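You operate a simulated robot arm through the tools that you are given. There is no shell and no other tool.

Carry out the task below with a simulated robot arm. There is one attempt and no reset: what you move stays moved.

TASK
Roll the dusty oranges into the rinse basket, dip them under water, lift it out and drain the rinse sink.
Fine: push the yellow gate down again; no dust is left; drain last and leave the drain open; the tap stays off; other oranges stay put.

Only the result counts: the job must be done as asked and must still hold three seconds after the hand-in. Knocking over, shifting, dropping, spilling or breaking anything else fails it.

THE ROBOT
A 6-joint arm with a two-finger parallel gripper, fixed in place. Base frame: the origin is at the foot of the arm, x ahead of it, y to its left, z up. Lengths are in m, angles in degrees, forces in N, time in s.
With the tool pointing down near the work surface it reaches from about 0.24 to 0.64 m from the base axis. Its first joint turns from -115.0 to 115.0 degrees. Payload 3.43 kg.
The tool frame sits at the grasp point between the pads (the TCP): z along the fingers, y along the line on which they close. The tips reach 0.034 m beyond it. Largest opening 0.128 m; finger width 0.024, thickness 0.012; the body of the gripper, 0.048 by 0.13 m, starts 0.096 m behind the TCP.
Orientation is told as [roll, pitch, yaw] about the base's x, y, z axes, in that order, counted from this pose: with the fingers straight down and closing along the base's y, the tool's x points along the base's -x, its y along +y and its z along -z.

THE INTERFACE
- The arm moves only by the tool apply_moves. Its argument "deltas" is a list that holds one entry, the list of rows, each a list of 6 numbers: the shift along the tool's x, y, z in m, then the turn, a rotation vector about the tool's x, y, z in degrees. In form: [[[dx, dy, dz, ax, ay, az], ...]]. A call has 1 to 20 rows; each row is the pose to reach, as a shift and turn from the pose commanded when the call began, along the tool's axes at that moment. "fingers" is the finger opening in m, from 0 to 0.128, set as the call begins (left out, the last holds). Each row takes 0.2 s and may step no farther than 0.05 m and 8.6 degrees from the row before; otherwise, or with a gripper value out of range, the whole call is refused. A pose out of reach is approached as far as the arm can. The call stops where the force on the tool passes 40 N (or 10 N more than at its start, if that is more) or the arm is blocked; 0.2 s more then pass. The fingers move at their own pace (about 0.153 m/s each) and stop on an object; they squeeze with about 36 N. The grip force told is the motor's: it shows also when the fingers shut on nothing. Time passes only in rows, and 0.2 s behind the last, so rows that repeat a pose let the fingers close. It gives the time, the measured TCP pose, the force on the tool (base axes), the opening and the grip force at its end, in the units of the frame above (readings bear some noise), with the torque about the TCP (base axes, N m) and any sound that the robot's microphone picked up, and new pictures: "views" is both (left out), scene, wrist or none.
- Cameras (640 x 400 px; columns grow to the right, rows downward): "scene" is fixed at [0.215, -0.4922, 1.7036]; the picture's right is [0.83, -0.56, 0.00], its down [-0.35, -0.52, -0.78] and it looks along [0.44, 0.64, -0.63] (base axes); focal length 349 px, centre (320, 200). "wrist" rides on the gripper at [0.076, -0.011, -0.16] in the tool frame; the picture's right is [0.15, 0.99, 0.00], its down [-0.88, 0.13, -0.46] and it looks along [-0.45, 0.07, 0.89] (tool axes); focal length 234 px, centre (320, 200). There is no depth. A picture from a camera that has moved, and an enlarged one, comes with that camera's place and axes in the base frame and with its lens. The place of the scene camera against the robot may be out by one fixed shift of up to 0.025 m in any direction.
- lift_body(by): slides the trunk up (or, below 0, down) by that many m; the arm rides with it, the base frame stays. It gives what a move gives, with no picture.
- enlarge(camera, box): a new picture of the part [left, top, right, bottom] of that camera's present view, enlarged. No time passes.
- finish_job(): hands the job in; it is judged then, once.

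Nothing tells you positions but the pictures and the camera data. Unless the task says otherwise, let go and move clear before handing in.

The tools are called by a JSON object that holds its "name" and its "arguments". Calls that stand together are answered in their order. apply_moves: Moves the arm, as the interface text tells. Its arguments: {"type":"object","properties":{"deltas":{"type":"array","items":{"type":"array","items":{"type":"array","items":{"type":"number"}}}},"fingers":{"type":"number"},"views":{"type":"string","enum":["both","scene","wrist","none"]}},"required":["deltas"]} The other tools are called the same way: lift_body (by) slides the trunk up or down; enlarge (camera, box) takes an enlarged picture of a part of a camera's view; finish_job () hands the job in.

At the start:

```text
time: 0.0
tcp_pos: [0.3584, 0.0087, 1.3829]
tool_rot: [0.0, 0.0, 0.0]
ft_force: [-0.2, 1.1, 1.1]
torque: [0.01, 0.01, -0.01]
width: 0.128
grip_force: 0.0
trunk travel left (down, up): [-0.925, 0.065]
```

scene: 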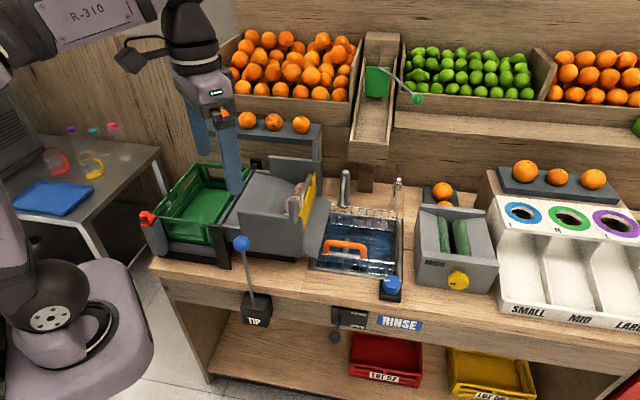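
wrist: 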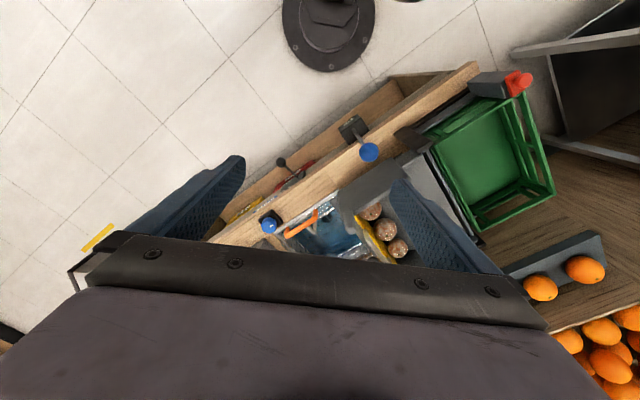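

I see a bench with a grey hopper holding dusty oranges behind a yellow gate, a rinse sink with an orange-handled basket, a blue-knobbed TIP lever, a blue button/knob near the sink, and more levers. I'll look closer before moving anything.

{"name": "enlarge", "arguments": {"camera": "scene", "box": [220, 150, 420, 290]}}

{"name": "enlarge", "arguments": {"camera": "scene", "box": [220, 230, 440, 360]}}

{"name": "enlarge", "arguments": {"camera": "wrist", "box": [220, 100, 460, 280]}}

{"name": "enlarge", "arguments": {"camera": "scene", "box": [330, 20, 530, 160]}}

```text
2.86 times, centred on (320, 220) of scene
camera zoom: at [0.215, -0.4922, 1.7036], right [0.83, -0.56, 0.0], down [-0.35, -0.52, -0.78], along [0.44, 0.64, -0.63], focal length 998 px, centre (320, 143)
```

zoom: 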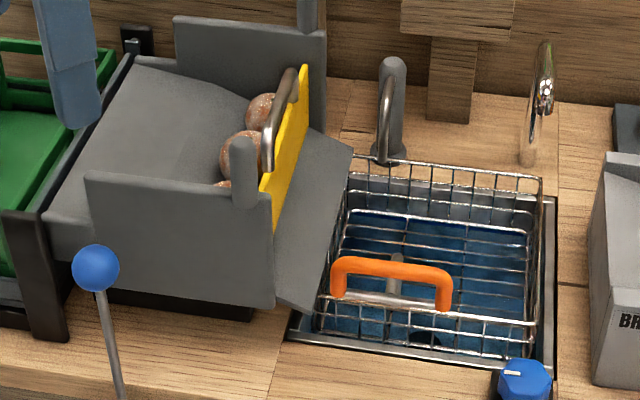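

```text
2.91 times, centred on (330, 295) of scene
camera zoom: at [0.215, -0.4922, 1.7036], right [0.83, -0.56, 0.0], down [-0.35, -0.52, -0.78], along [0.44, 0.64, -0.63], focal length 1016 px, centre (291, -76)
```

zoom: 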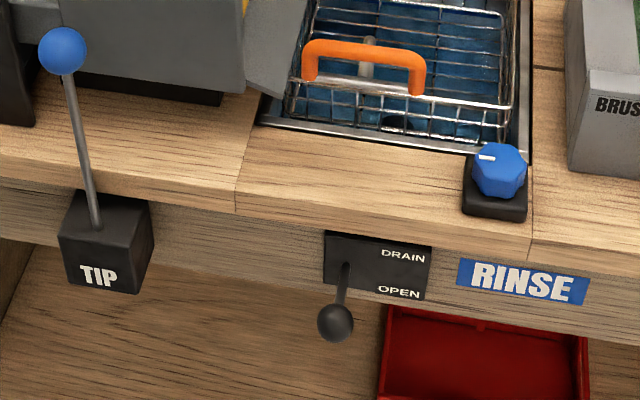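

```text
2.22 times, centred on (340, 190) of wrist
camera zoom: at [0.2826, -0.0025, 1.542], right [-0.15, 0.99, 0.0], down [0.88, 0.13, 0.46], along [0.45, 0.07, -0.89], focal length 520 px, centre (276, 222)
```

zoom: 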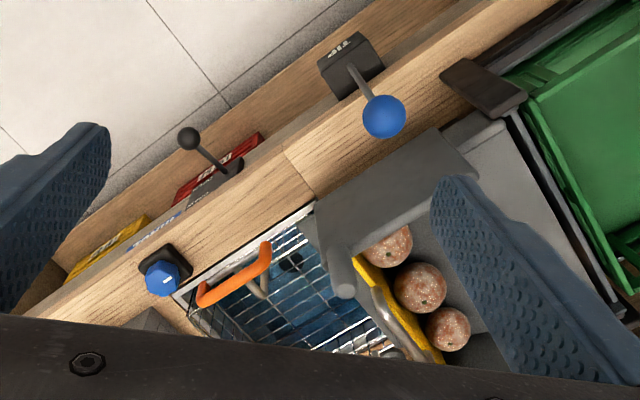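

```text
2.86 times, centred on (430, 90) of scene
camera zoom: at [0.215, -0.4922, 1.7036], right [0.83, -0.56, 0.0], down [-0.35, -0.52, -0.78], along [0.44, 0.64, -0.63], focal length 998 px, centre (6, 514)
```

zoom: 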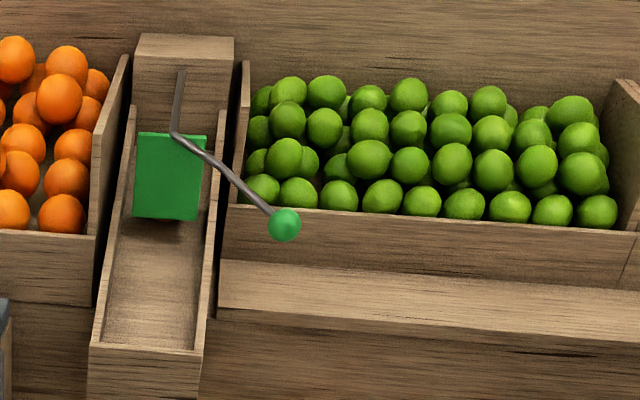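

Triangulating from both pictures: the bench is turned about 45° to the base, its top is near z≈0.87, the gate handle is near (0.61, 0.18, 1.07) and the basket handle near (0.63, 0.0, 1.0). I'll turn the wrist square to the bench, well above everything, for a better view.

{"name": "apply_moves", "arguments": {"deltas": [[[-0.03, 0.007, 0, 0, 0, -7.5], [-0.06, 0.014, 0, 0, 0, -15], [-0.09, 0.021, 0, 0, 0, -22.5], [-0.12, 0.028, 0, 0, 0, -30], [-0.15, 0.035, 0, 0, 0, -37.5], [-0.18, 0.041, 0, 0, 0, -45], [-0.18, 0.041, 0, 0, 0, -45]]]}}

```text
time: 1.6
tcp_pos: [0.5266, 0.0491, 1.3681]
tool_rot: [-0.1, -0.1, 45.2]
ft_force: [0.5, -0.2, 0.4]
torque: [-0.01, 0.01, 0.0]
width: 0.128
grip_force: 0.0
out of reach, approached as far as the arm can: row 6, 7
trunk travel left (down, up): [-0.925, 0.065]
camera wrist: at [0.4797, -0.0126, 1.5277], right [-0.8, 0.59, 0.0], down [0.53, 0.72, 0.46], along [0.27, 0.37, -0.89], focal length 234 px, centre (320, 200)
```

scene: 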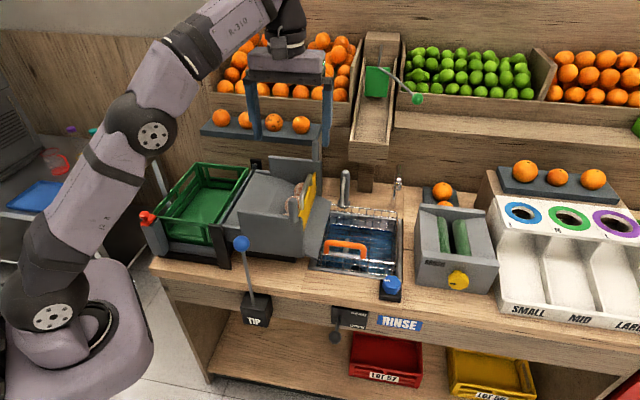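
wrist: 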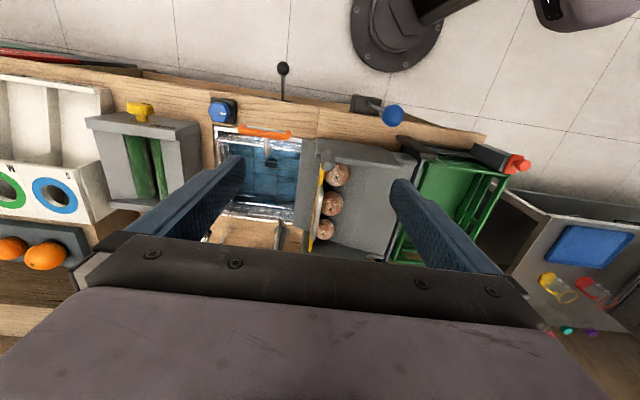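

The view is square to the bench now: from left to right sink with basket, gate with three dusty oranges on a grey tray, then the green crate. I'll enlarge it for details.

{"name": "enlarge", "arguments": {"camera": "wrist", "box": [200, 80, 360, 260]}}

{"name": "enlarge", "arguments": {"camera": "wrist", "box": [240, 120, 480, 270]}}

{"name": "enlarge", "arguments": {"camera": "scene", "box": [300, 160, 410, 280]}}

{"name": "enlarge", "arguments": {"camera": "scene", "box": [220, 160, 340, 270]}}

{"name": "enlarge", "arguments": {"camera": "scene", "box": [300, 280, 420, 370]}}

```text
2.22 times, centred on (280, 170) of wrist
camera zoom: at [0.4797, -0.0126, 1.5277], right [-0.8, 0.59, 0.0], down [0.53, 0.72, 0.46], along [0.27, 0.37, -0.89], focal length 520 px, centre (409, 267)
```

zoom: 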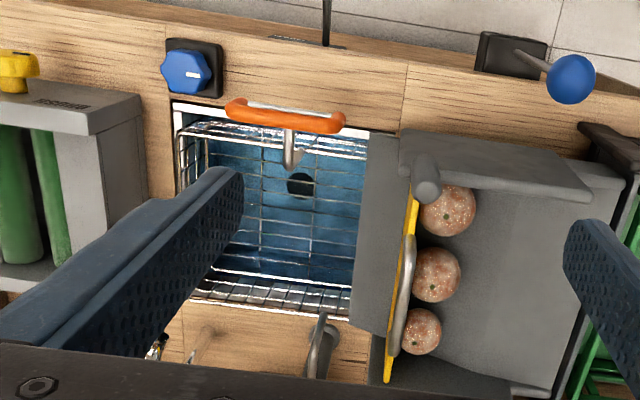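

```text
2.67 times, centred on (360, 195) of wrist
camera zoom: at [0.4797, -0.0126, 1.5277], right [-0.8, 0.59, 0.0], down [0.53, 0.72, 0.46], along [0.27, 0.37, -0.89], focal length 624 px, centre (213, 213)
```

zoom: 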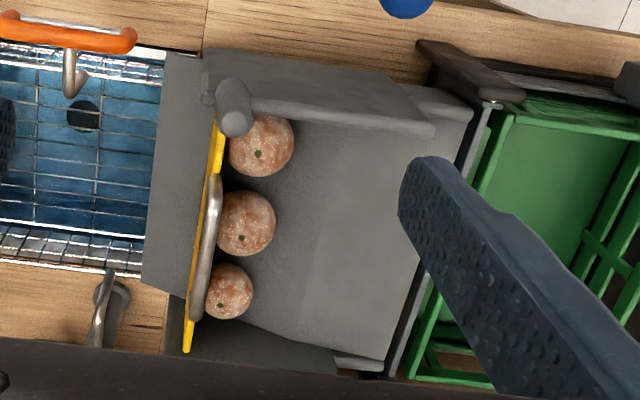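

```text
3.33 times, centred on (355, 220) of scene
camera zoom: at [0.215, -0.4922, 1.7036], right [0.83, -0.56, 0.0], down [-0.35, -0.52, -0.78], along [0.44, 0.64, -0.63], focal length 1164 px, centre (203, 133)
```

zoom: 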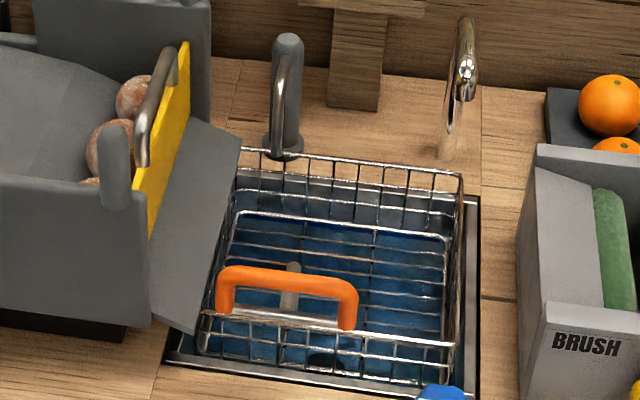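

```text
3.64 times, centred on (280, 215) of scene
camera zoom: at [0.215, -0.4922, 1.7036], right [0.83, -0.56, 0.0], down [-0.35, -0.52, -0.78], along [0.44, 0.64, -0.63], focal length 1270 px, centre (466, 146)
```

zoom: 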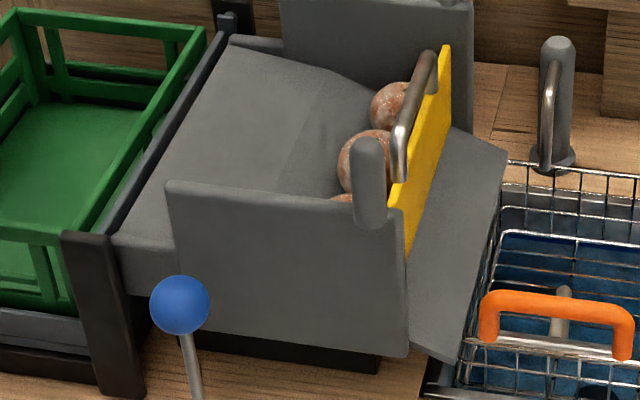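

```text
4.44 times, centred on (360, 325) of scene
camera zoom: at [0.215, -0.4922, 1.7036], right [0.83, -0.56, 0.0], down [-0.35, -0.52, -0.78], along [0.44, 0.64, -0.63], focal length 1552 px, centre (142, -356)
```

zoom: 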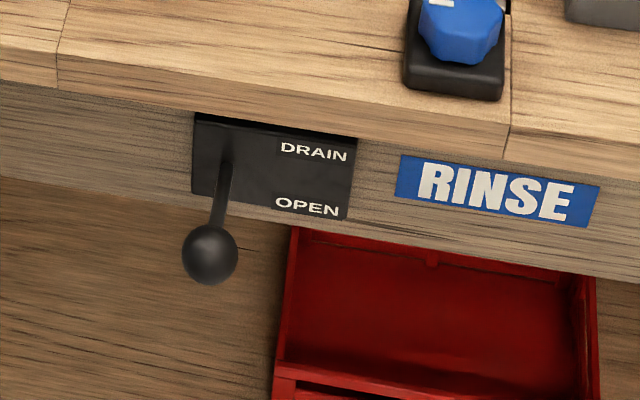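

The basket hangs at the front of the sink; the drain lever is a black ball sticking out of the front panel, near (0.54, -0.09, 0.78). I'll come lower for a closer view, still above the gate.

{"name": "apply_moves", "arguments": {"deltas": [[[0, 0, 0.05, 0, 0, 0], [0, 0.0, 0.1, 0, 0, 0], [0, -0.03, 0.12, 0, 0, 0], [0, -0.06, 0.12, 0, 0, 0], [0, -0.06, 0.12, 0, 0, 0]]]}}

```text
time: 2.8
tcp_pos: [0.5664, 0.006, 1.2462]
tool_rot: [-0.2, 0.1, 44.9]
ft_force: [-0.3, -0.7, 0.5]
torque: [-0.01, -0.06, 0.0]
width: 0.1281
grip_force: 0.1
trunk travel left (down, up): [-0.925, 0.065]
camera wrist: at [0.5203, -0.0563, 1.4052], right [-0.8, 0.6, 0.0], down [0.53, 0.71, 0.46], along [0.27, 0.37, -0.89], focal length 234 px, centre (320, 200)
```

scene: 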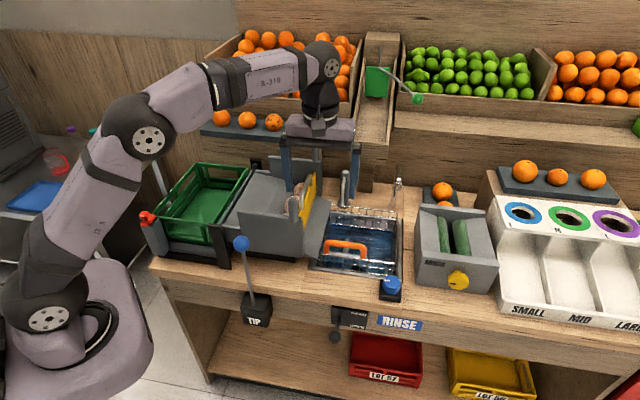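
wrist: 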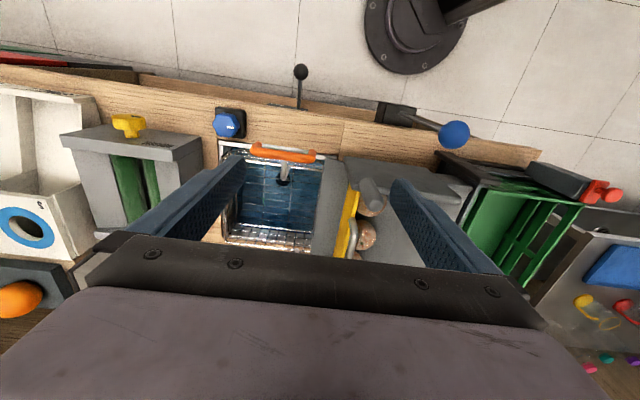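

I'm closer to the sink now. I'll enlarge to understand the hook, rim and water level.

{"name": "enlarge", "arguments": {"camera": "wrist", "box": [200, 110, 360, 250]}}

{"name": "enlarge", "arguments": {"camera": "scene", "box": [320, 170, 410, 230]}}

{"name": "enlarge", "arguments": {"camera": "scene", "box": [305, 220, 410, 285]}}

```text
2.86 times, centred on (280, 180) of wrist
camera zoom: at [0.5203, -0.0563, 1.4052], right [-0.8, 0.6, 0.0], down [0.53, 0.71, 0.46], along [0.27, 0.37, -0.89], focal length 669 px, centre (434, 257)
```

zoom: 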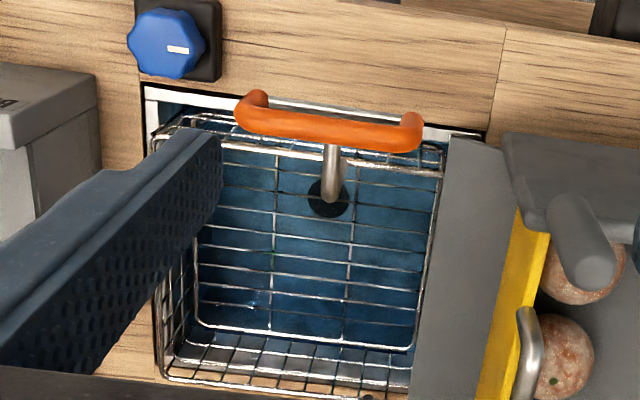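

```text
6.67 times, centred on (365, 200) of scene
camera zoom: at [0.215, -0.4922, 1.7036], right [0.83, -0.56, 0.0], down [-0.35, -0.52, -0.78], along [0.44, 0.64, -0.63], focal length 2328 px, centre (20, 200)
```

zoom: 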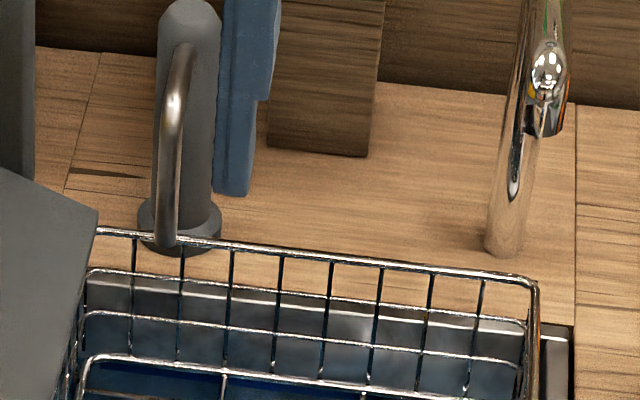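

```text
6.10 times, centred on (358, 252) of scene
camera zoom: at [0.215, -0.4922, 1.7036], right [0.83, -0.56, 0.0], down [-0.35, -0.52, -0.78], along [0.44, 0.64, -0.63], focal length 2129 px, centre (91, -120)
```

zoom: 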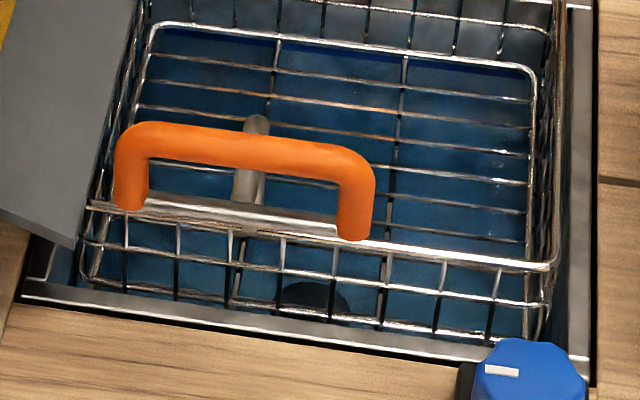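

There is a steel rod behind the basket handle and a grey post with a steel bar behind the sink; I need to know how they work together. I'll tilt the wrist for a flatter view of the sink from the front, keeping above everything.

{"name": "apply_moves", "arguments": {"deltas": [[[0.02, -0.01, 0.015, 0, -8, 0], [0.04, -0.02, 0.03, 0, -16, 0], [0.06, -0.03, 0.045, 0, -24, 0], [0.08, -0.04, 0.06, 0, -32, 0], [0.1, -0.05, 0.075, 0, -40, 0], [0.12, -0.05, 0.09, 0, -48, 0], [0.12, -0.05, 0.09, 0, -48, 0]]]}}

```text
time: 4.4
tcp_pos: [0.5174, -0.1143, 1.1582]
tool_rot: [0.0, -48.0, 45.0]
ft_force: [0.5, 0.5, 0.0]
torque: [-0.03, 0.0, -0.03]
width: 0.1281
grip_force: 0.0
trunk travel left (down, up): [-0.925, 0.065]
camera wrist: at [0.405, -0.2418, 1.2071], right [-0.77, 0.63, -0.11], down [0.08, 0.27, 0.96], along [0.63, 0.73, -0.26], focal length 234 px, centre (320, 200)
```

scene: 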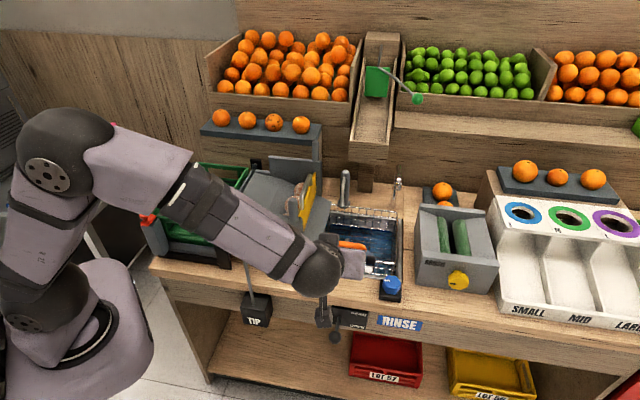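
wrist: 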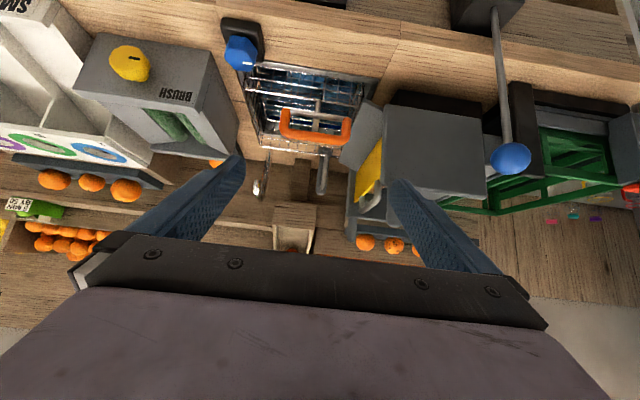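

This flatter view (upside-down) shows the basket, handle and post well. I'll enlarge it.

{"name": "enlarge", "arguments": {"camera": "wrist", "box": [220, 50, 400, 210]}}

{"name": "enlarge", "arguments": {"camera": "wrist", "box": [330, 80, 510, 220]}}

```text
2.50 times, centred on (310, 130) of wrist
camera zoom: at [0.405, -0.2418, 1.2071], right [-0.77, 0.63, -0.11], down [0.08, 0.27, 0.96], along [0.63, 0.73, -0.26], focal length 585 px, centre (345, 375)
```

zoom: 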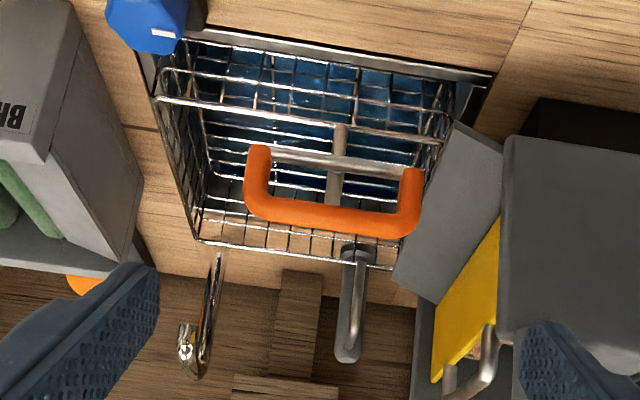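

```text
2.86 times, centred on (420, 150) of wrist
camera zoom: at [0.405, -0.2418, 1.2071], right [-0.77, 0.63, -0.11], down [0.08, 0.27, 0.96], along [0.63, 0.73, -0.26], focal length 669 px, centre (34, 343)
```

zoom: 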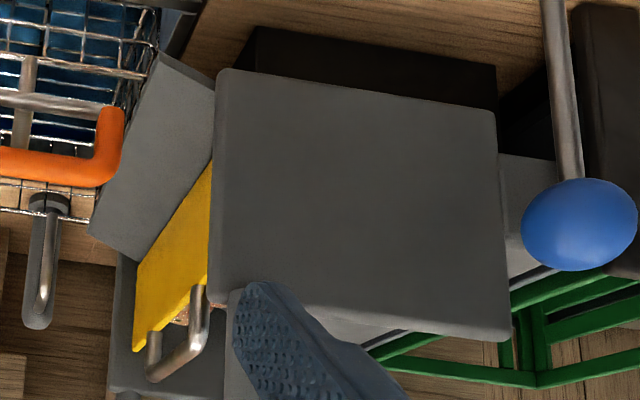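

The basket handle is a U-grip on a steel bar with a rod behind it; I still can't tell how the rod joins the basket. I'll swing the wrist round to look along the bench from above the gate side.

{"name": "apply_moves", "arguments": {"deltas": [[[-0.0147, 0.0097, 0.0106, 6.08, 0, 5.47], [-0.0294, 0.0195, 0.0212, 12.16, 0, 10.94], [-0.0441, 0.0292, 0.0318, 18.24, 0, 16.41], [-0.0588, 0.0389, 0.0425, 24.32, 0, 21.88], [-0.0735, 0.0487, 0.0531, 30.4, 0, 27.35], [-0.0882, 0.0584, 0.0637, 36.48, 0, 32.82], [-0.1029, 0.0681, 0.0743, 42.56, 0, 38.29], [-0.1176, 0.0778, 0.085, 48.64, 0, 43.76], [-0.1323, 0.0876, 0.0956, 54.72, 0, 49.23], [-0.147, 0.0973, 0.1062, 60.8, 0, 54.7], [-0.1617, 0.107, 0.1168, 66.9, 0, 60.2], [-0.1617, 0.107, 0.1168, 66.9, 0, 60.2]]]}}

```text
time: 7.0
tcp_pos: [0.5814, 0.1, 1.1997]
tool_rot: [0.1, -48.1, -45.2]
ft_force: [-0.2, -0.3, -0.1]
torque: [0.02, 0.0, 0.0]
width: 0.1278
grip_force: 0.1
out of reach, approached as far as the arm can: row 6, 7, 8
trunk travel left (down, up): [-0.925, 0.065]
camera wrist: at [0.4532, 0.2129, 1.2502], right [0.63, 0.77, -0.11], down [0.27, -0.09, 0.96], along [0.73, -0.63, -0.26], focal length 234 px, centre (320, 200)
```

scene: 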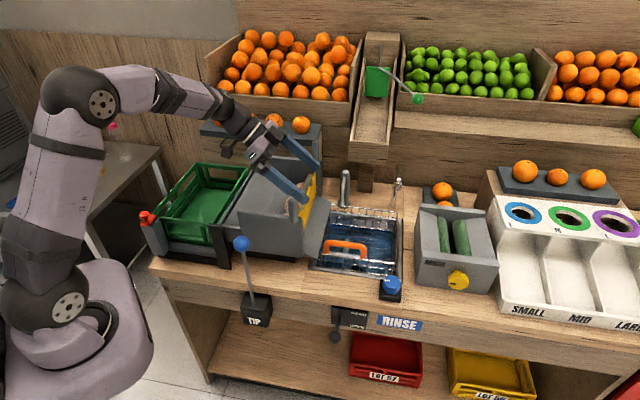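
wrist: 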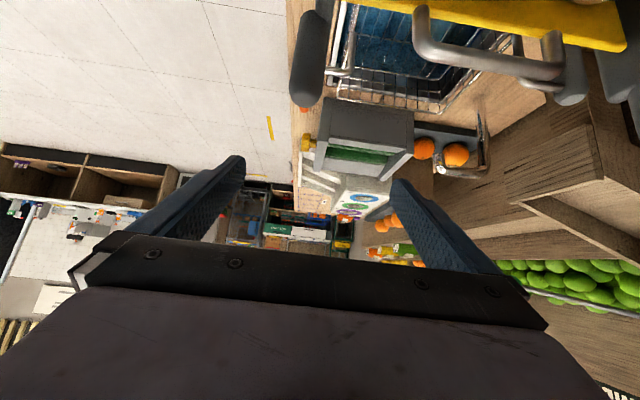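

The gate and its front post partly block the view, but I can enlarge this.

{"name": "enlarge", "arguments": {"camera": "wrist", "box": [280, 0, 500, 140]}}

{"name": "enlarge", "arguments": {"camera": "scene", "box": [230, 130, 330, 250]}}

```text
2.86 times, centred on (390, 70) of wrist
camera zoom: at [0.4532, 0.2129, 1.2502], right [0.63, 0.77, -0.11], down [0.27, -0.09, 0.96], along [0.73, -0.63, -0.26], focal length 669 px, centre (120, 571)
```

zoom: 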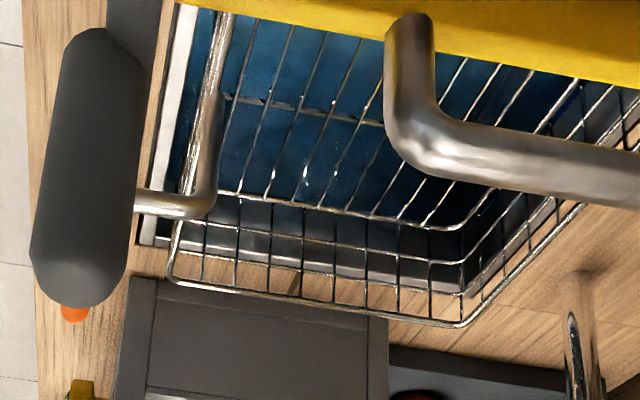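

```text
3.33 times, centred on (280, 190) of scene
camera zoom: at [0.215, -0.4922, 1.7036], right [0.83, -0.56, 0.0], down [-0.35, -0.52, -0.78], along [0.44, 0.64, -0.63], focal length 1164 px, centre (453, 233)
```

zoom: 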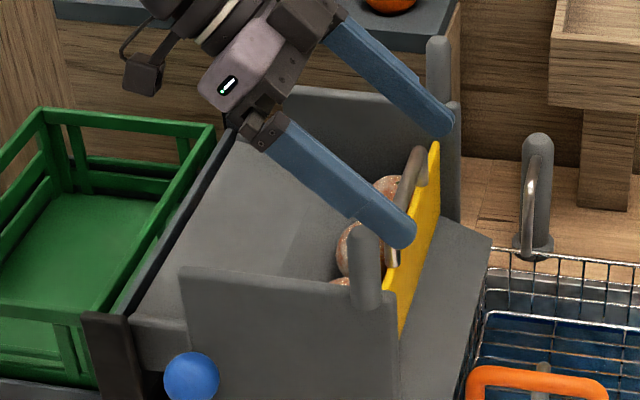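

The side view settles it: a steel arm rises from the basket's front rim and bends forward to the handle, so the handle is rigidly joined to the basket, whose floor now hangs just above the water. The gate's bar sits on its top edge near p≈0.31, z≈1.075 between guide posts. I'll raise the trunk for reach and swing back square to the bench above the gate.

{"name": "lift_body", "arguments": {"by": 0.06}}

{"name": "apply_moves", "arguments": {"deltas": [[[0, -0.01, 0, 0, 8.25, 0], [0, -0.02, 0, 0, 16.5, 0], [0, -0.03, 0, 0, 24.75, 0], [0, -0.04, 0, 0, 33, 0], [0, -0.04, 0, 0, 33, 0]]], "views": "none"}}

```text
time: 8.0
tcp_pos: [0.582, 0.1009, 1.2596]
tool_rot: [0.0, -48.0, -45.0]
ft_force: [0.8, 0.9, 0.6]
torque: [0.0, 0.0, -0.02]
width: 0.1282
grip_force: 0.0
trunk travel left (down, up): [-0.985, 0.005]
```

```text
time: 9.2
tcp_pos: [0.5493, 0.0763, 1.2553]
tool_rot: [-0.5, -16.4, -45.0]
ft_force: [0.6, 0.6, 0.4]
torque: [-0.01, 0.02, -0.01]
width: 0.1278
grip_force: 0.0
out of reach, approached as far as the arm can: row 4, 5
trunk travel left (down, up): [-0.985, 0.005]
```

The wrist is nearly upright; now I yaw it back so the fingers close along the bench.

{"name": "apply_moves", "arguments": {"deltas": [[[0.002, 0.003, 0.0, -2.118, 0, -7.9], [0.004, 0.006, 0.001, -4.236, 0, -15.8], [0.006, 0.009, 0.001, -6.354, 0, -23.7], [0.008, 0.012, 0.002, -8.472, 0, -31.6], [0.01, 0.015, 0.002, -10.59, 0, -39.5], [0.012, 0.018, 0.003, -12.708, 0, -47.4], [0.014, 0.021, 0.003, -14.826, 0, -55.3], [0.016, 0.024, 0.003, -16.944, 0, -63.2], [0.018, 0.027, 0.004, -19.062, 0, -71.1], [0.02, 0.03, 0.004, -21.18, 0, -79.0], [0.022, 0.03, 0.0045, -23.3, 0, -86.9], [0.022, 0.03, 0.0045, -23.3, 0, -86.9]]]}}

```text
time: 11.8
tcp_pos: [0.4655, 0.2229, 1.182]
tool_rot: [-10.9, -17.2, 39.9]
ft_force: [0.1, 0.1, -0.6]
torque: [0.08, 0.03, 0.03]
width: 0.1277
grip_force: 0.0
out of reach, approached as far as the arm can: row 1, 2, 3, 4, 5, 6, 7, 8, 9, 10, 11, 12
trunk travel left (down, up): [-0.985, 0.005]
camera wrist: at [0.362, 0.1609, 1.312], right [-0.69, 0.69, -0.22], down [0.41, 0.62, 0.66], along [0.6, 0.36, -0.71], focal length 234 px, centre (320, 200)
```

scene: 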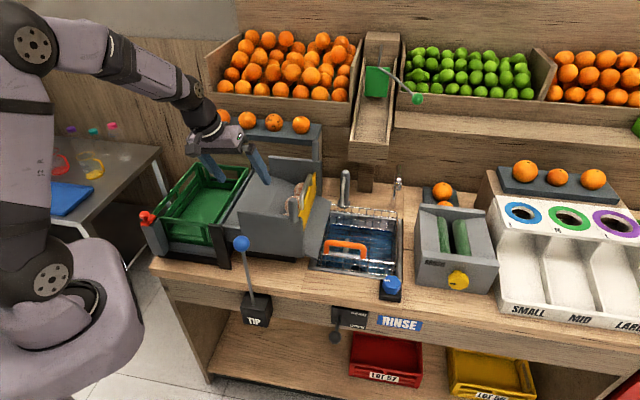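
wrist: 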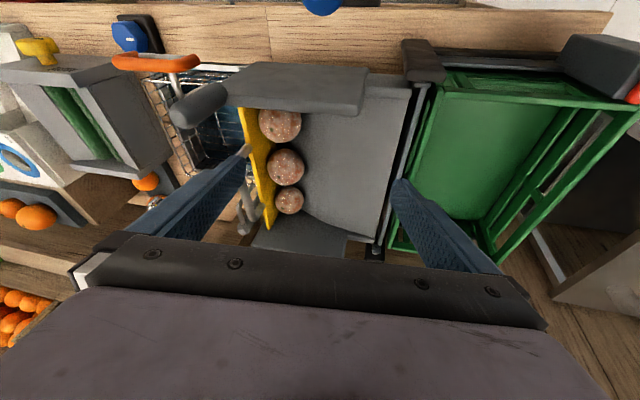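

The arm stalled in an awkward pose above the tray, touching nothing. I'll back up and away from the gate first and see how it responds.

{"name": "apply_moves", "arguments": {"deltas": [[[0.02, 0, -0.04, 0, 0, 0], [0.04, 0, -0.08, 0, 0, 0]]], "views": "scene"}}

```text
time: 12.4
tcp_pos: [0.4101, 0.191, 1.2413]
tool_rot: [-12.0, -17.3, 40.2]
ft_force: [1.0, -0.2, 0.9]
torque: [0.04, -0.04, 0.03]
width: 0.1281
grip_force: 0.0
out of reach, approached as far as the arm can: row 2
trunk travel left (down, up): [-0.985, 0.005]
```

scene: 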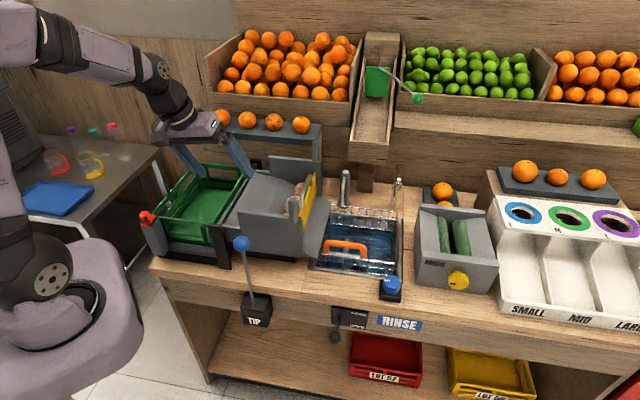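

Moves are relative to the pose actually reached. I'll return to the upright, yaw-0 orientation to free up the wrist joints.

{"name": "apply_moves", "arguments": {"deltas": [[[0, 0, 0, -0.9, 3.43, 6.28], [0, 0, 0, -1.8, 6.87, 12.57], [0, 0, 0, -2.7, 10.3, 18.85], [0, 0, 0, -3.6, 13.7, 25.1], [0, 0, 0, -4.5, 17.2, 31.4], [0, 0, 0, -5.4, 20.6, 37.7], [0, 0, 0, -5.4, 20.6, 37.7]]], "views": "scene"}}

```text
time: 14.0
tcp_pos: [0.3896, 0.1827, 1.191]
tool_rot: [-8.5, -9.9, 0.7]
ft_force: [-1.0, -0.5, -0.4]
torque: [0.0, -0.02, 0.0]
width: 0.128
grip_force: 0.1
out of reach, approached as far as the arm can: row 1, 2, 3, 4, 5, 6, 7
trunk travel left (down, up): [-0.985, 0.005]
```

scene: 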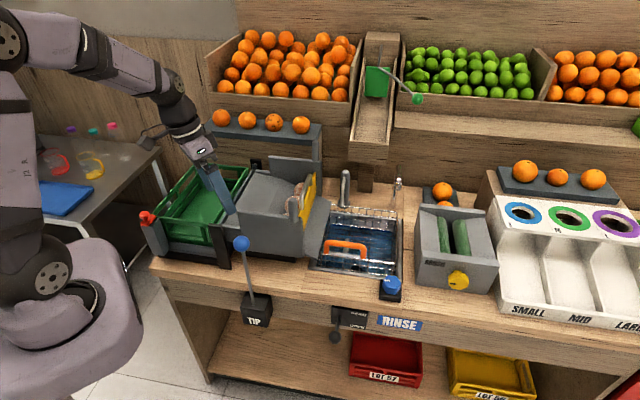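

A joint limit still holds the wrist back. I'll go straight up and look at how the orientation behaves.

{"name": "apply_moves", "arguments": {"deltas": [[[0, 0, -0.04, 0, 0, 0], [0, 0, -0.08, 0, 0, 0], [0, -0.03, -0.12, 0, 0, 0], [0, -0.06, -0.16, 0, 0, 0], [0, -0.09, -0.16, 0, 0, 0]]], "views": "scene"}}

```text
time: 15.2
tcp_pos: [0.3587, 0.1191, 1.3543]
tool_rot: [-11.1, -11.8, 1.2]
ft_force: [0.2, -0.8, 0.1]
torque: [0.04, 0.0, -0.01]
width: 0.128
grip_force: 0.1
out of reach, approached as far as the arm can: row 1, 2, 3, 4, 5
trunk travel left (down, up): [-0.985, 0.005]
```

scene: 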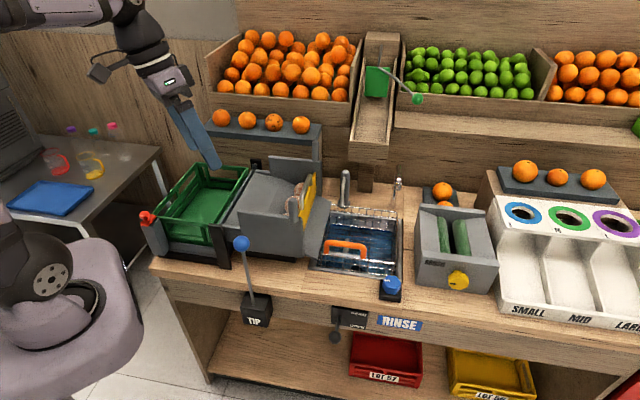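

The wrist apparently passed through a singular pose during the swing and ended on the wrong side. I'll undo that by going back to the tilted pose and retracing the same swing in reverse, all well clear of the bench.

{"name": "apply_moves", "arguments": {"deltas": [[[-0.0283, 0.0004, 0.02, 1.87, -4.27, 6.23], [-0.0567, 0.0009, 0.04, 3.74, -8.54, 12.46], [-0.085, 0.0013, 0.06, 5.61, -12.8, 18.7], [-0.1133, 0.0018, 0.08, 7.49, -17.1, 24.9], [-0.1416, 0.0022, 0.1, 9.36, -21.4, 31.1], [-0.17, 0.0027, 0.12, 11.23, -25.6, 37.4], [-0.1983, 0.0031, 0.1398, 13.1, -29.9, 43.6], [-0.1983, 0.0031, 0.1398, 13.1, -29.9, 43.6]]], "views": "scene"}}

```text
time: 17.0
tcp_pos: [0.584, 0.1026, 1.2605]
tool_rot: [0.2, -48.1, -45.2]
ft_force: [0.2, -0.9, 0.0]
torque: [0.01, 0.0, 0.03]
width: 0.1281
grip_force: 0.0
trunk travel left (down, up): [-0.985, 0.005]
```

scene: 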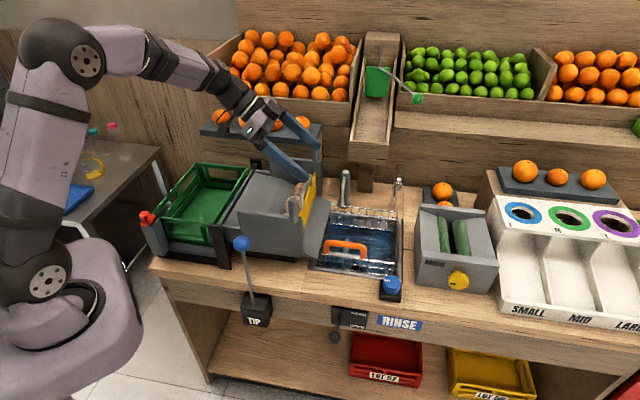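

Back in the known pose; now the reverse swing.

{"name": "apply_moves", "arguments": {"deltas": [[[-0.0037, -0.0177, 0.0098, -6.08, 0, -5.47], [-0.0073, -0.0355, 0.0196, -12.16, 0, -10.94], [-0.011, -0.0532, 0.0293, -18.24, 0, -16.41], [-0.0147, -0.0709, 0.0391, -24.32, 0, -21.88], [-0.0184, -0.0886, 0.0489, -30.4, 0, -27.35], [-0.022, -0.1064, 0.0587, -36.48, 0, -32.82], [-0.0257, -0.1241, 0.0685, -42.56, 0, -38.29], [-0.0294, -0.1418, 0.0783, -48.64, 0, -43.76], [-0.0331, -0.1595, 0.088, -54.72, 0, -49.23], [-0.0367, -0.1773, 0.0978, -60.8, 0, -54.7], [-0.0404, -0.195, 0.1076, -66.9, 0, -60.2], [-0.0404, -0.195, 0.1076, -66.9, 0, -60.2]]], "views": "scene"}}

```text
time: 19.6
tcp_pos: [0.5218, -0.1076, 1.2188]
tool_rot: [0.0, -48.0, 45.0]
ft_force: [0.0, 0.0, -1.4]
torque: [-0.03, 0.01, -0.02]
width: 0.1279
grip_force: 0.0
out of reach, approached as far as the arm can: row 6, 7
trunk travel left (down, up): [-0.985, 0.005]
```

scene: 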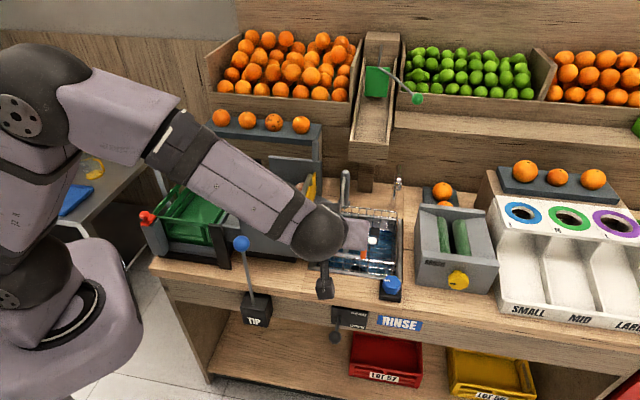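

The wrist is back on its good side. Now I untilt to 15° and move above the gate bar, keeping clear of the guide post.

{"name": "apply_moves", "arguments": {"deltas": [[[-0.0268, 0.0218, 0.0223, 0, 5.5, 0], [-0.0536, 0.0437, 0.0446, 0, 11, 0], [-0.0804, 0.0655, 0.0669, 0, 16.5, 0], [-0.1072, 0.0873, 0.0891, 0, 22, 0], [-0.134, 0.1092, 0.1114, 0, 27.5, 0], [-0.1608, 0.131, 0.1337, 0, 33, 0], [-0.1608, 0.131, 0.1337, 0, 33, 0]]]}}

```text
time: 21.2
tcp_pos: [0.5688, 0.118, 1.2347]
tool_rot: [2.7, -18.2, 44.9]
ft_force: [0.1, 0.6, -0.5]
torque: [0.01, -0.02, -0.01]
width: 0.128
grip_force: 0.0
out of reach, approached as far as the arm can: row 6, 7
trunk travel left (down, up): [-0.985, 0.005]
camera wrist: at [0.4948, 0.017, 1.3614], right [-0.81, 0.59, 0.0], down [0.41, 0.56, 0.71], along [0.42, 0.58, -0.7], focal length 234 px, centre (320, 200)
```

scene: 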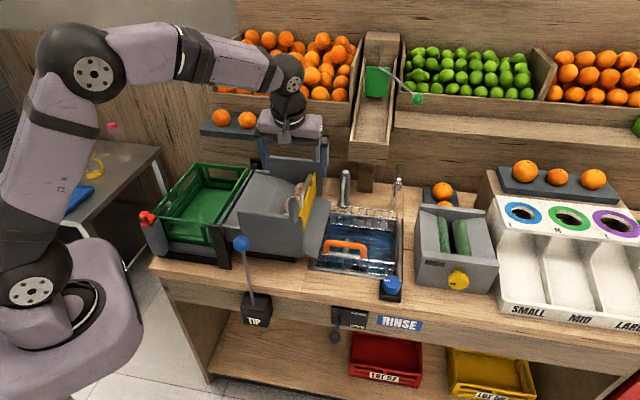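
wrist: 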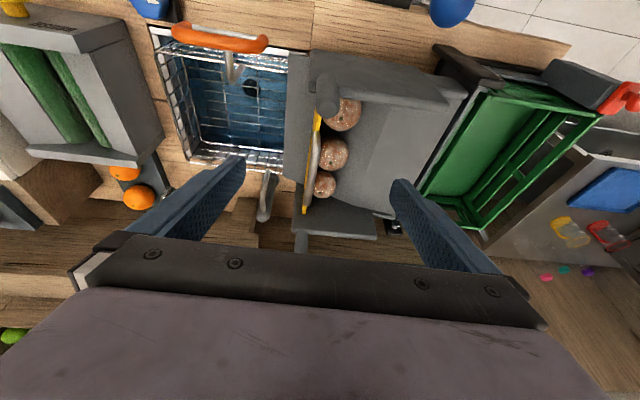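

I'm almost above the gate bar. I'll descend a bit while advancing to see whether the arm follows properly here.

{"name": "apply_moves", "arguments": {"deltas": [[[0, 0, 0.02, 0, 0, 0], [0, 0, 0.04, 0, 0, 0], [0, 0, 0.04, 0, 0, 0]]]}}

```text
time: 22.0
tcp_pos: [0.5757, 0.1262, 1.1968]
tool_rot: [2.8, -18.3, 44.8]
ft_force: [-0.4, -0.3, -0.1]
torque: [0.0, 0.01, 0.0]
width: 0.1279
grip_force: 0.1
trunk travel left (down, up): [-0.985, 0.005]
camera wrist: at [0.5024, 0.0255, 1.3235], right [-0.81, 0.59, 0.0], down [0.41, 0.56, 0.71], along [0.42, 0.58, -0.7], focal length 234 px, centre (320, 200)
```

scene: 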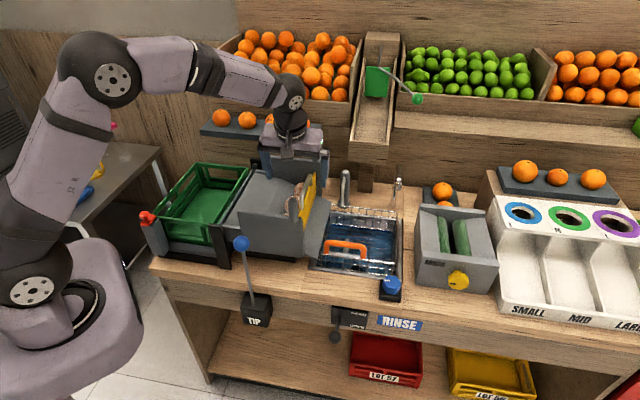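
wrist: 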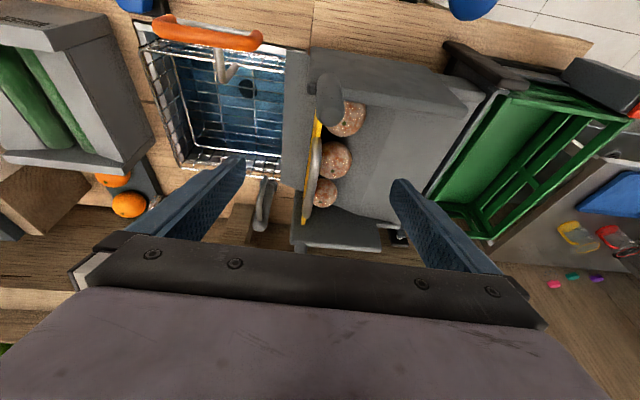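

The arm follows properly. I'll zoom on the gate bar to refine its position.

{"name": "enlarge", "arguments": {"camera": "wrist", "box": [260, 60, 400, 240]}}

{"name": "enlarge", "arguments": {"camera": "wrist", "box": [120, 0, 300, 190]}}

```text
2.22 times, centred on (330, 150) of wrist
camera zoom: at [0.5024, 0.0255, 1.3235], right [-0.81, 0.59, 0.0], down [0.41, 0.56, 0.71], along [0.42, 0.58, -0.7], focal length 520 px, centre (298, 311)
```

zoom: 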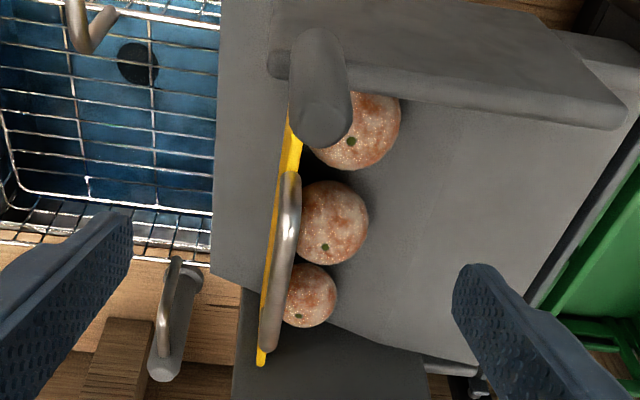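

```text
2.11 times, centred on (210, 95) of wrist
camera zoom: at [0.5024, 0.0255, 1.3235], right [-0.81, 0.59, 0.0], down [0.41, 0.56, 0.71], along [0.42, 0.58, -0.7], focal length 493 px, centre (552, 421)
```

zoom: 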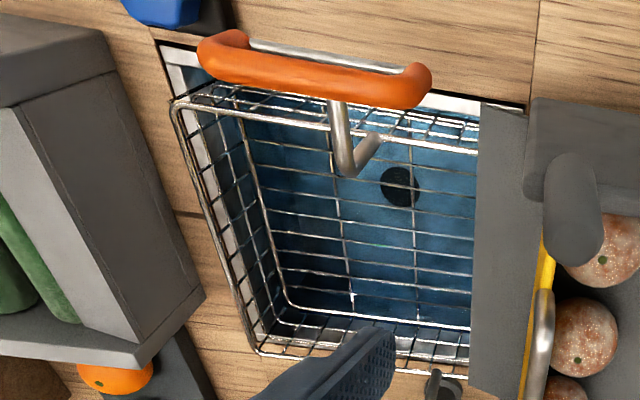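

The bar is at p≈0.315, q from 0.535 to 0.65, z≈1.07, with the oranges' tops about 0.06 m lower. I'll narrow the fingers and move to just above the bar.

{"name": "apply_moves", "arguments": {"deltas": [[[-0.0227, 0.001, 0.0286, 0, 0, 0], [-0.0454, 0.002, 0.0571, 0, 0, 0], [-0.0681, 0.003, 0.0857, 0, 0, 0], [-0.0681, 0.003, 0.0857, 0, 0, 0]]], "fingers": 0.06}}

```text
time: 23.0
tcp_pos: [0.6322, 0.1942, 1.1353]
tool_rot: [3.3, -19.0, 45.0]
ft_force: [0.0, 0.6, 0.2]
torque: [0.02, 0.0, 0.0]
width: 0.0599
grip_force: 0.1
out of reach, approached as far as the arm can: row 3, 4
trunk travel left (down, up): [-0.985, 0.005]
camera wrist: at [0.5592, 0.092, 1.2599], right [-0.81, 0.59, 0.01], down [0.41, 0.55, 0.72], along [0.42, 0.59, -0.69], focal length 234 px, centre (320, 200)
```

scene: 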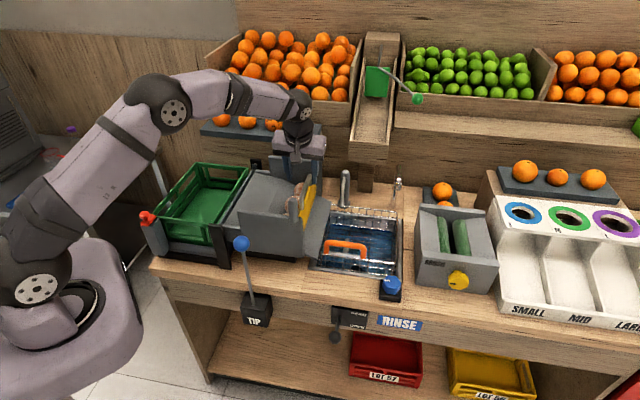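
wrist: 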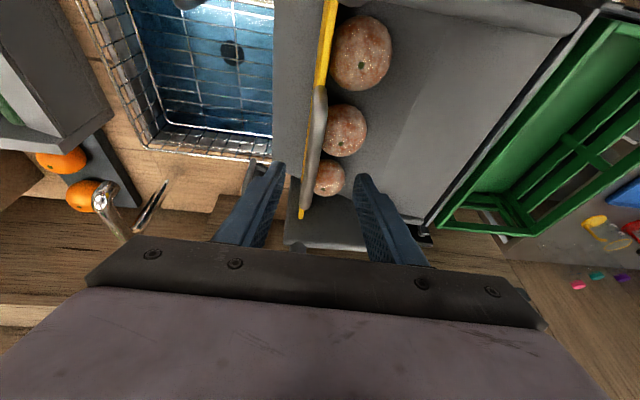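

The bar lies between the fingertips. I'll descend around it, then close.

{"name": "apply_moves", "arguments": {"deltas": [[[0.006, -0.002, 0.018, 0, 0, 0], [0.012, -0.004, 0.036, 0, 0, 0], [0.0179, -0.004, 0.0541, 0, 0, 0], [0.0179, -0.004, 0.0541, 0, 0, 0]]]}}

```text
time: 24.0
tcp_pos: [0.6347, 0.1919, 1.0766]
tool_rot: [2.8, -18.3, 44.9]
ft_force: [0.7, 0.4, 1.5]
torque: [-0.03, 0.01, 0.0]
width: 0.0604
grip_force: 0.1
trunk travel left (down, up): [-0.985, 0.005]
camera wrist: at [0.561, 0.0924, 1.203], right [-0.81, 0.59, 0.0], down [0.41, 0.56, 0.71], along [0.42, 0.58, -0.7], focal length 234 px, centre (320, 200)
```

scene: 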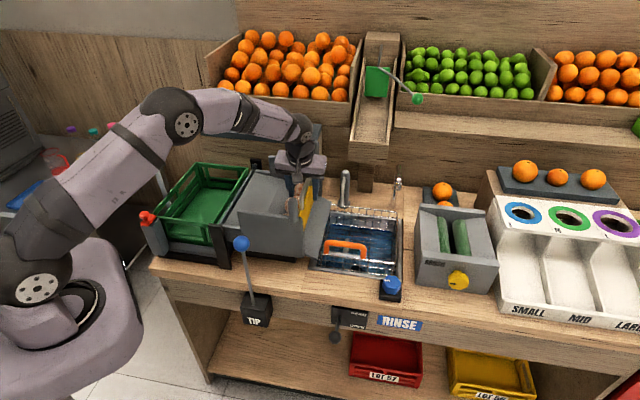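
wrist: 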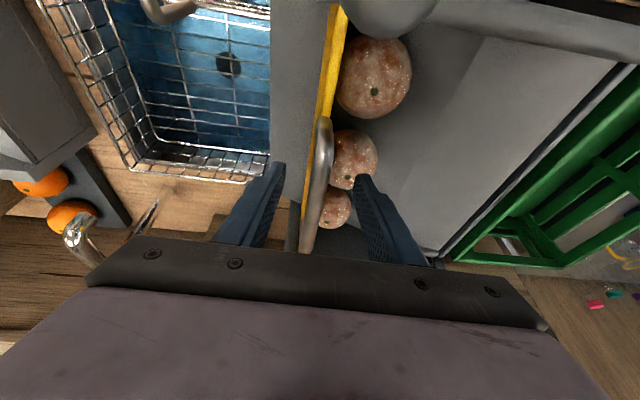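

The bar is well between the pads. Closing.

{"name": "apply_moves", "arguments": {"deltas": [[[0, 0, 0, 0, 0, 0], [0, 0, 0, 0, 0, 0], [0, 0, 0, 0, 0, 0]]], "fingers": 0}}

{"name": "enlarge", "arguments": {"camera": "wrist", "box": [220, 80, 440, 260]}}

```text
time: 24.8
tcp_pos: [0.6374, 0.1915, 1.0761]
tool_rot: [2.8, -18.3, 44.8]
ft_force: [6.0, -6.0, -2.3]
torque: [0.05, -0.13, -0.75]
width: 0.0135
grip_force: 45.1
trunk travel left (down, up): [-0.985, 0.005]
camera wrist: at [0.5627, 0.091, 1.2027], right [-0.81, 0.59, 0.0], down [0.41, 0.56, 0.72], along [0.42, 0.58, -0.7], focal length 234 px, centre (320, 200)
```

scene: 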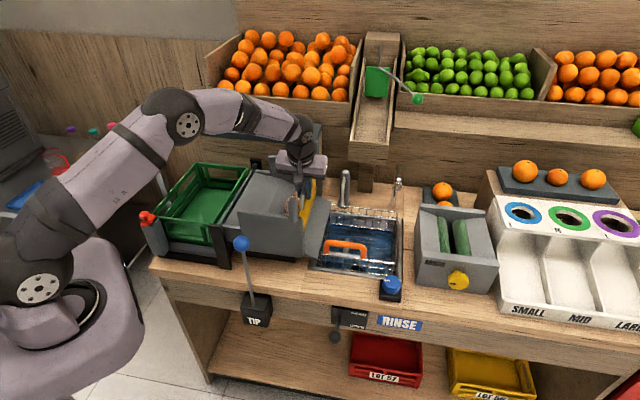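
wrist: 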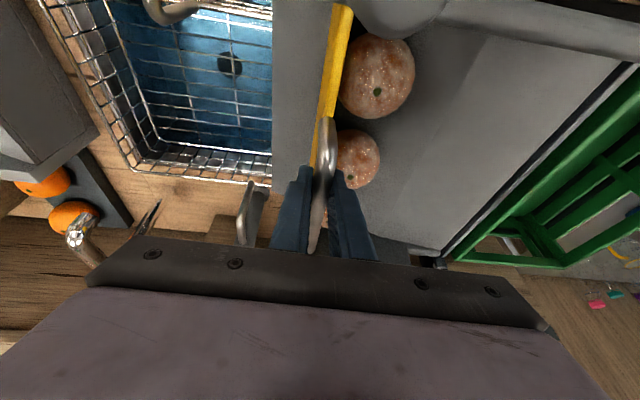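

```text
2.22 times, centred on (330, 170) of wrist
camera zoom: at [0.5627, 0.091, 1.2027], right [-0.81, 0.59, 0.0], down [0.41, 0.56, 0.72], along [0.42, 0.58, -0.7], focal length 520 px, centre (298, 267)
```

zoom: 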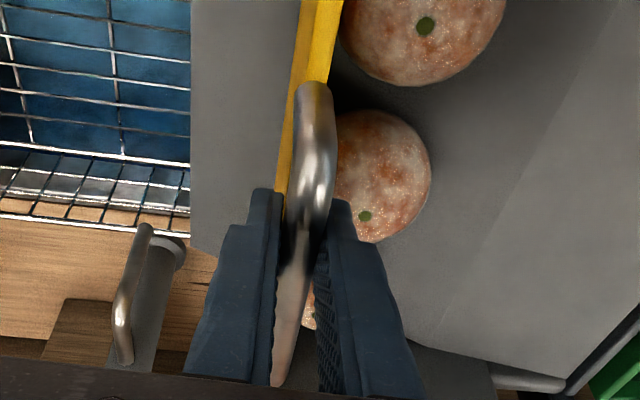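

The gate bar is gripped. Now I lift it gently while allowing a little more tilt for reach.

{"name": "apply_moves", "arguments": {"deltas": [[[-0.0063, 0, -0.019, 0, -1.5, 0], [-0.0126, 0, -0.038, 0, -3, 0], [-0.0188, 0, -0.057, 0, -4.5, 0], [-0.0188, 0, -0.057, 0, -4.5, 0]]]}}

```text
time: 25.8
tcp_pos: [0.6355, 0.1913, 1.1387]
tool_rot: [3.0, -22.9, 44.6]
ft_force: [-0.8, -1.3, -2.1]
torque: [-0.38, 0.38, -0.72]
width: 0.0135
grip_force: 44.8
trunk travel left (down, up): [-0.985, 0.005]
camera wrist: at [0.5557, 0.0841, 1.2556], right [-0.8, 0.59, -0.01], down [0.38, 0.52, 0.77], along [0.46, 0.61, -0.64], focal length 234 px, centre (320, 200)
```

scene: 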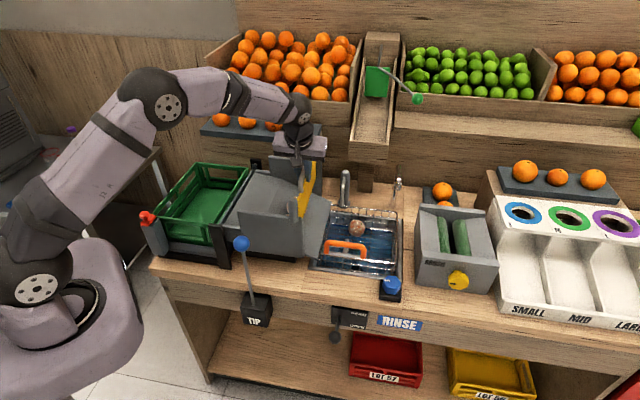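
wrist: 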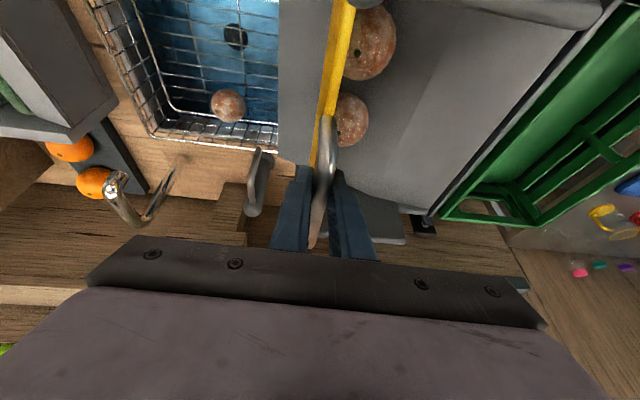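

Works: the smallest orange rolled into the basket. The bigger two need more gap, so I lift a bit further.

{"name": "apply_moves", "arguments": {"deltas": [[[-0.0058, 0, -0.0138, 0, -1.5, 0], [-0.0117, 0, -0.0276, 0, -3, 0], [-0.0117, 0, -0.0276, 0, -3, 0], [-0.0117, 0, -0.0276, 0, -3, 0], [-0.0117, 0, -0.0276, 0, -3, 0]]]}}

```text
time: 27.0
tcp_pos: [0.636, 0.1908, 1.1673]
tool_rot: [2.9, -25.8, 44.5]
ft_force: [-5.4, 6.8, -2.1]
torque: [-0.48, 0.54, -0.81]
width: 0.0136
grip_force: 44.9
trunk travel left (down, up): [-0.985, 0.005]
camera wrist: at [0.5513, 0.08, 1.2779], right [-0.8, 0.6, -0.02], down [0.35, 0.49, 0.8], along [0.49, 0.63, -0.6], focal length 234 px, centre (320, 200)
```

scene: 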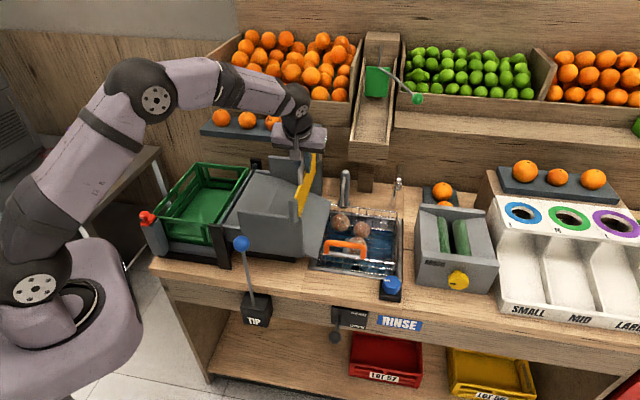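
wrist: 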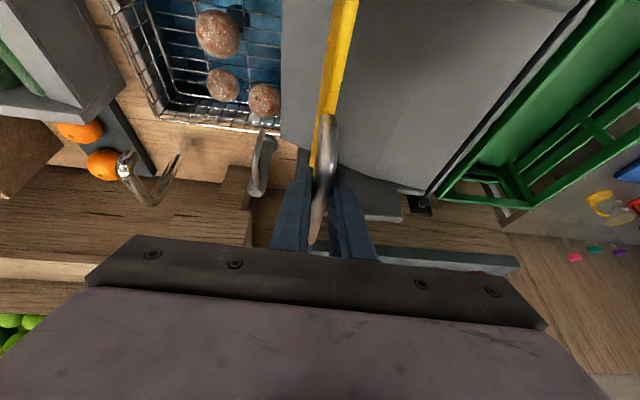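

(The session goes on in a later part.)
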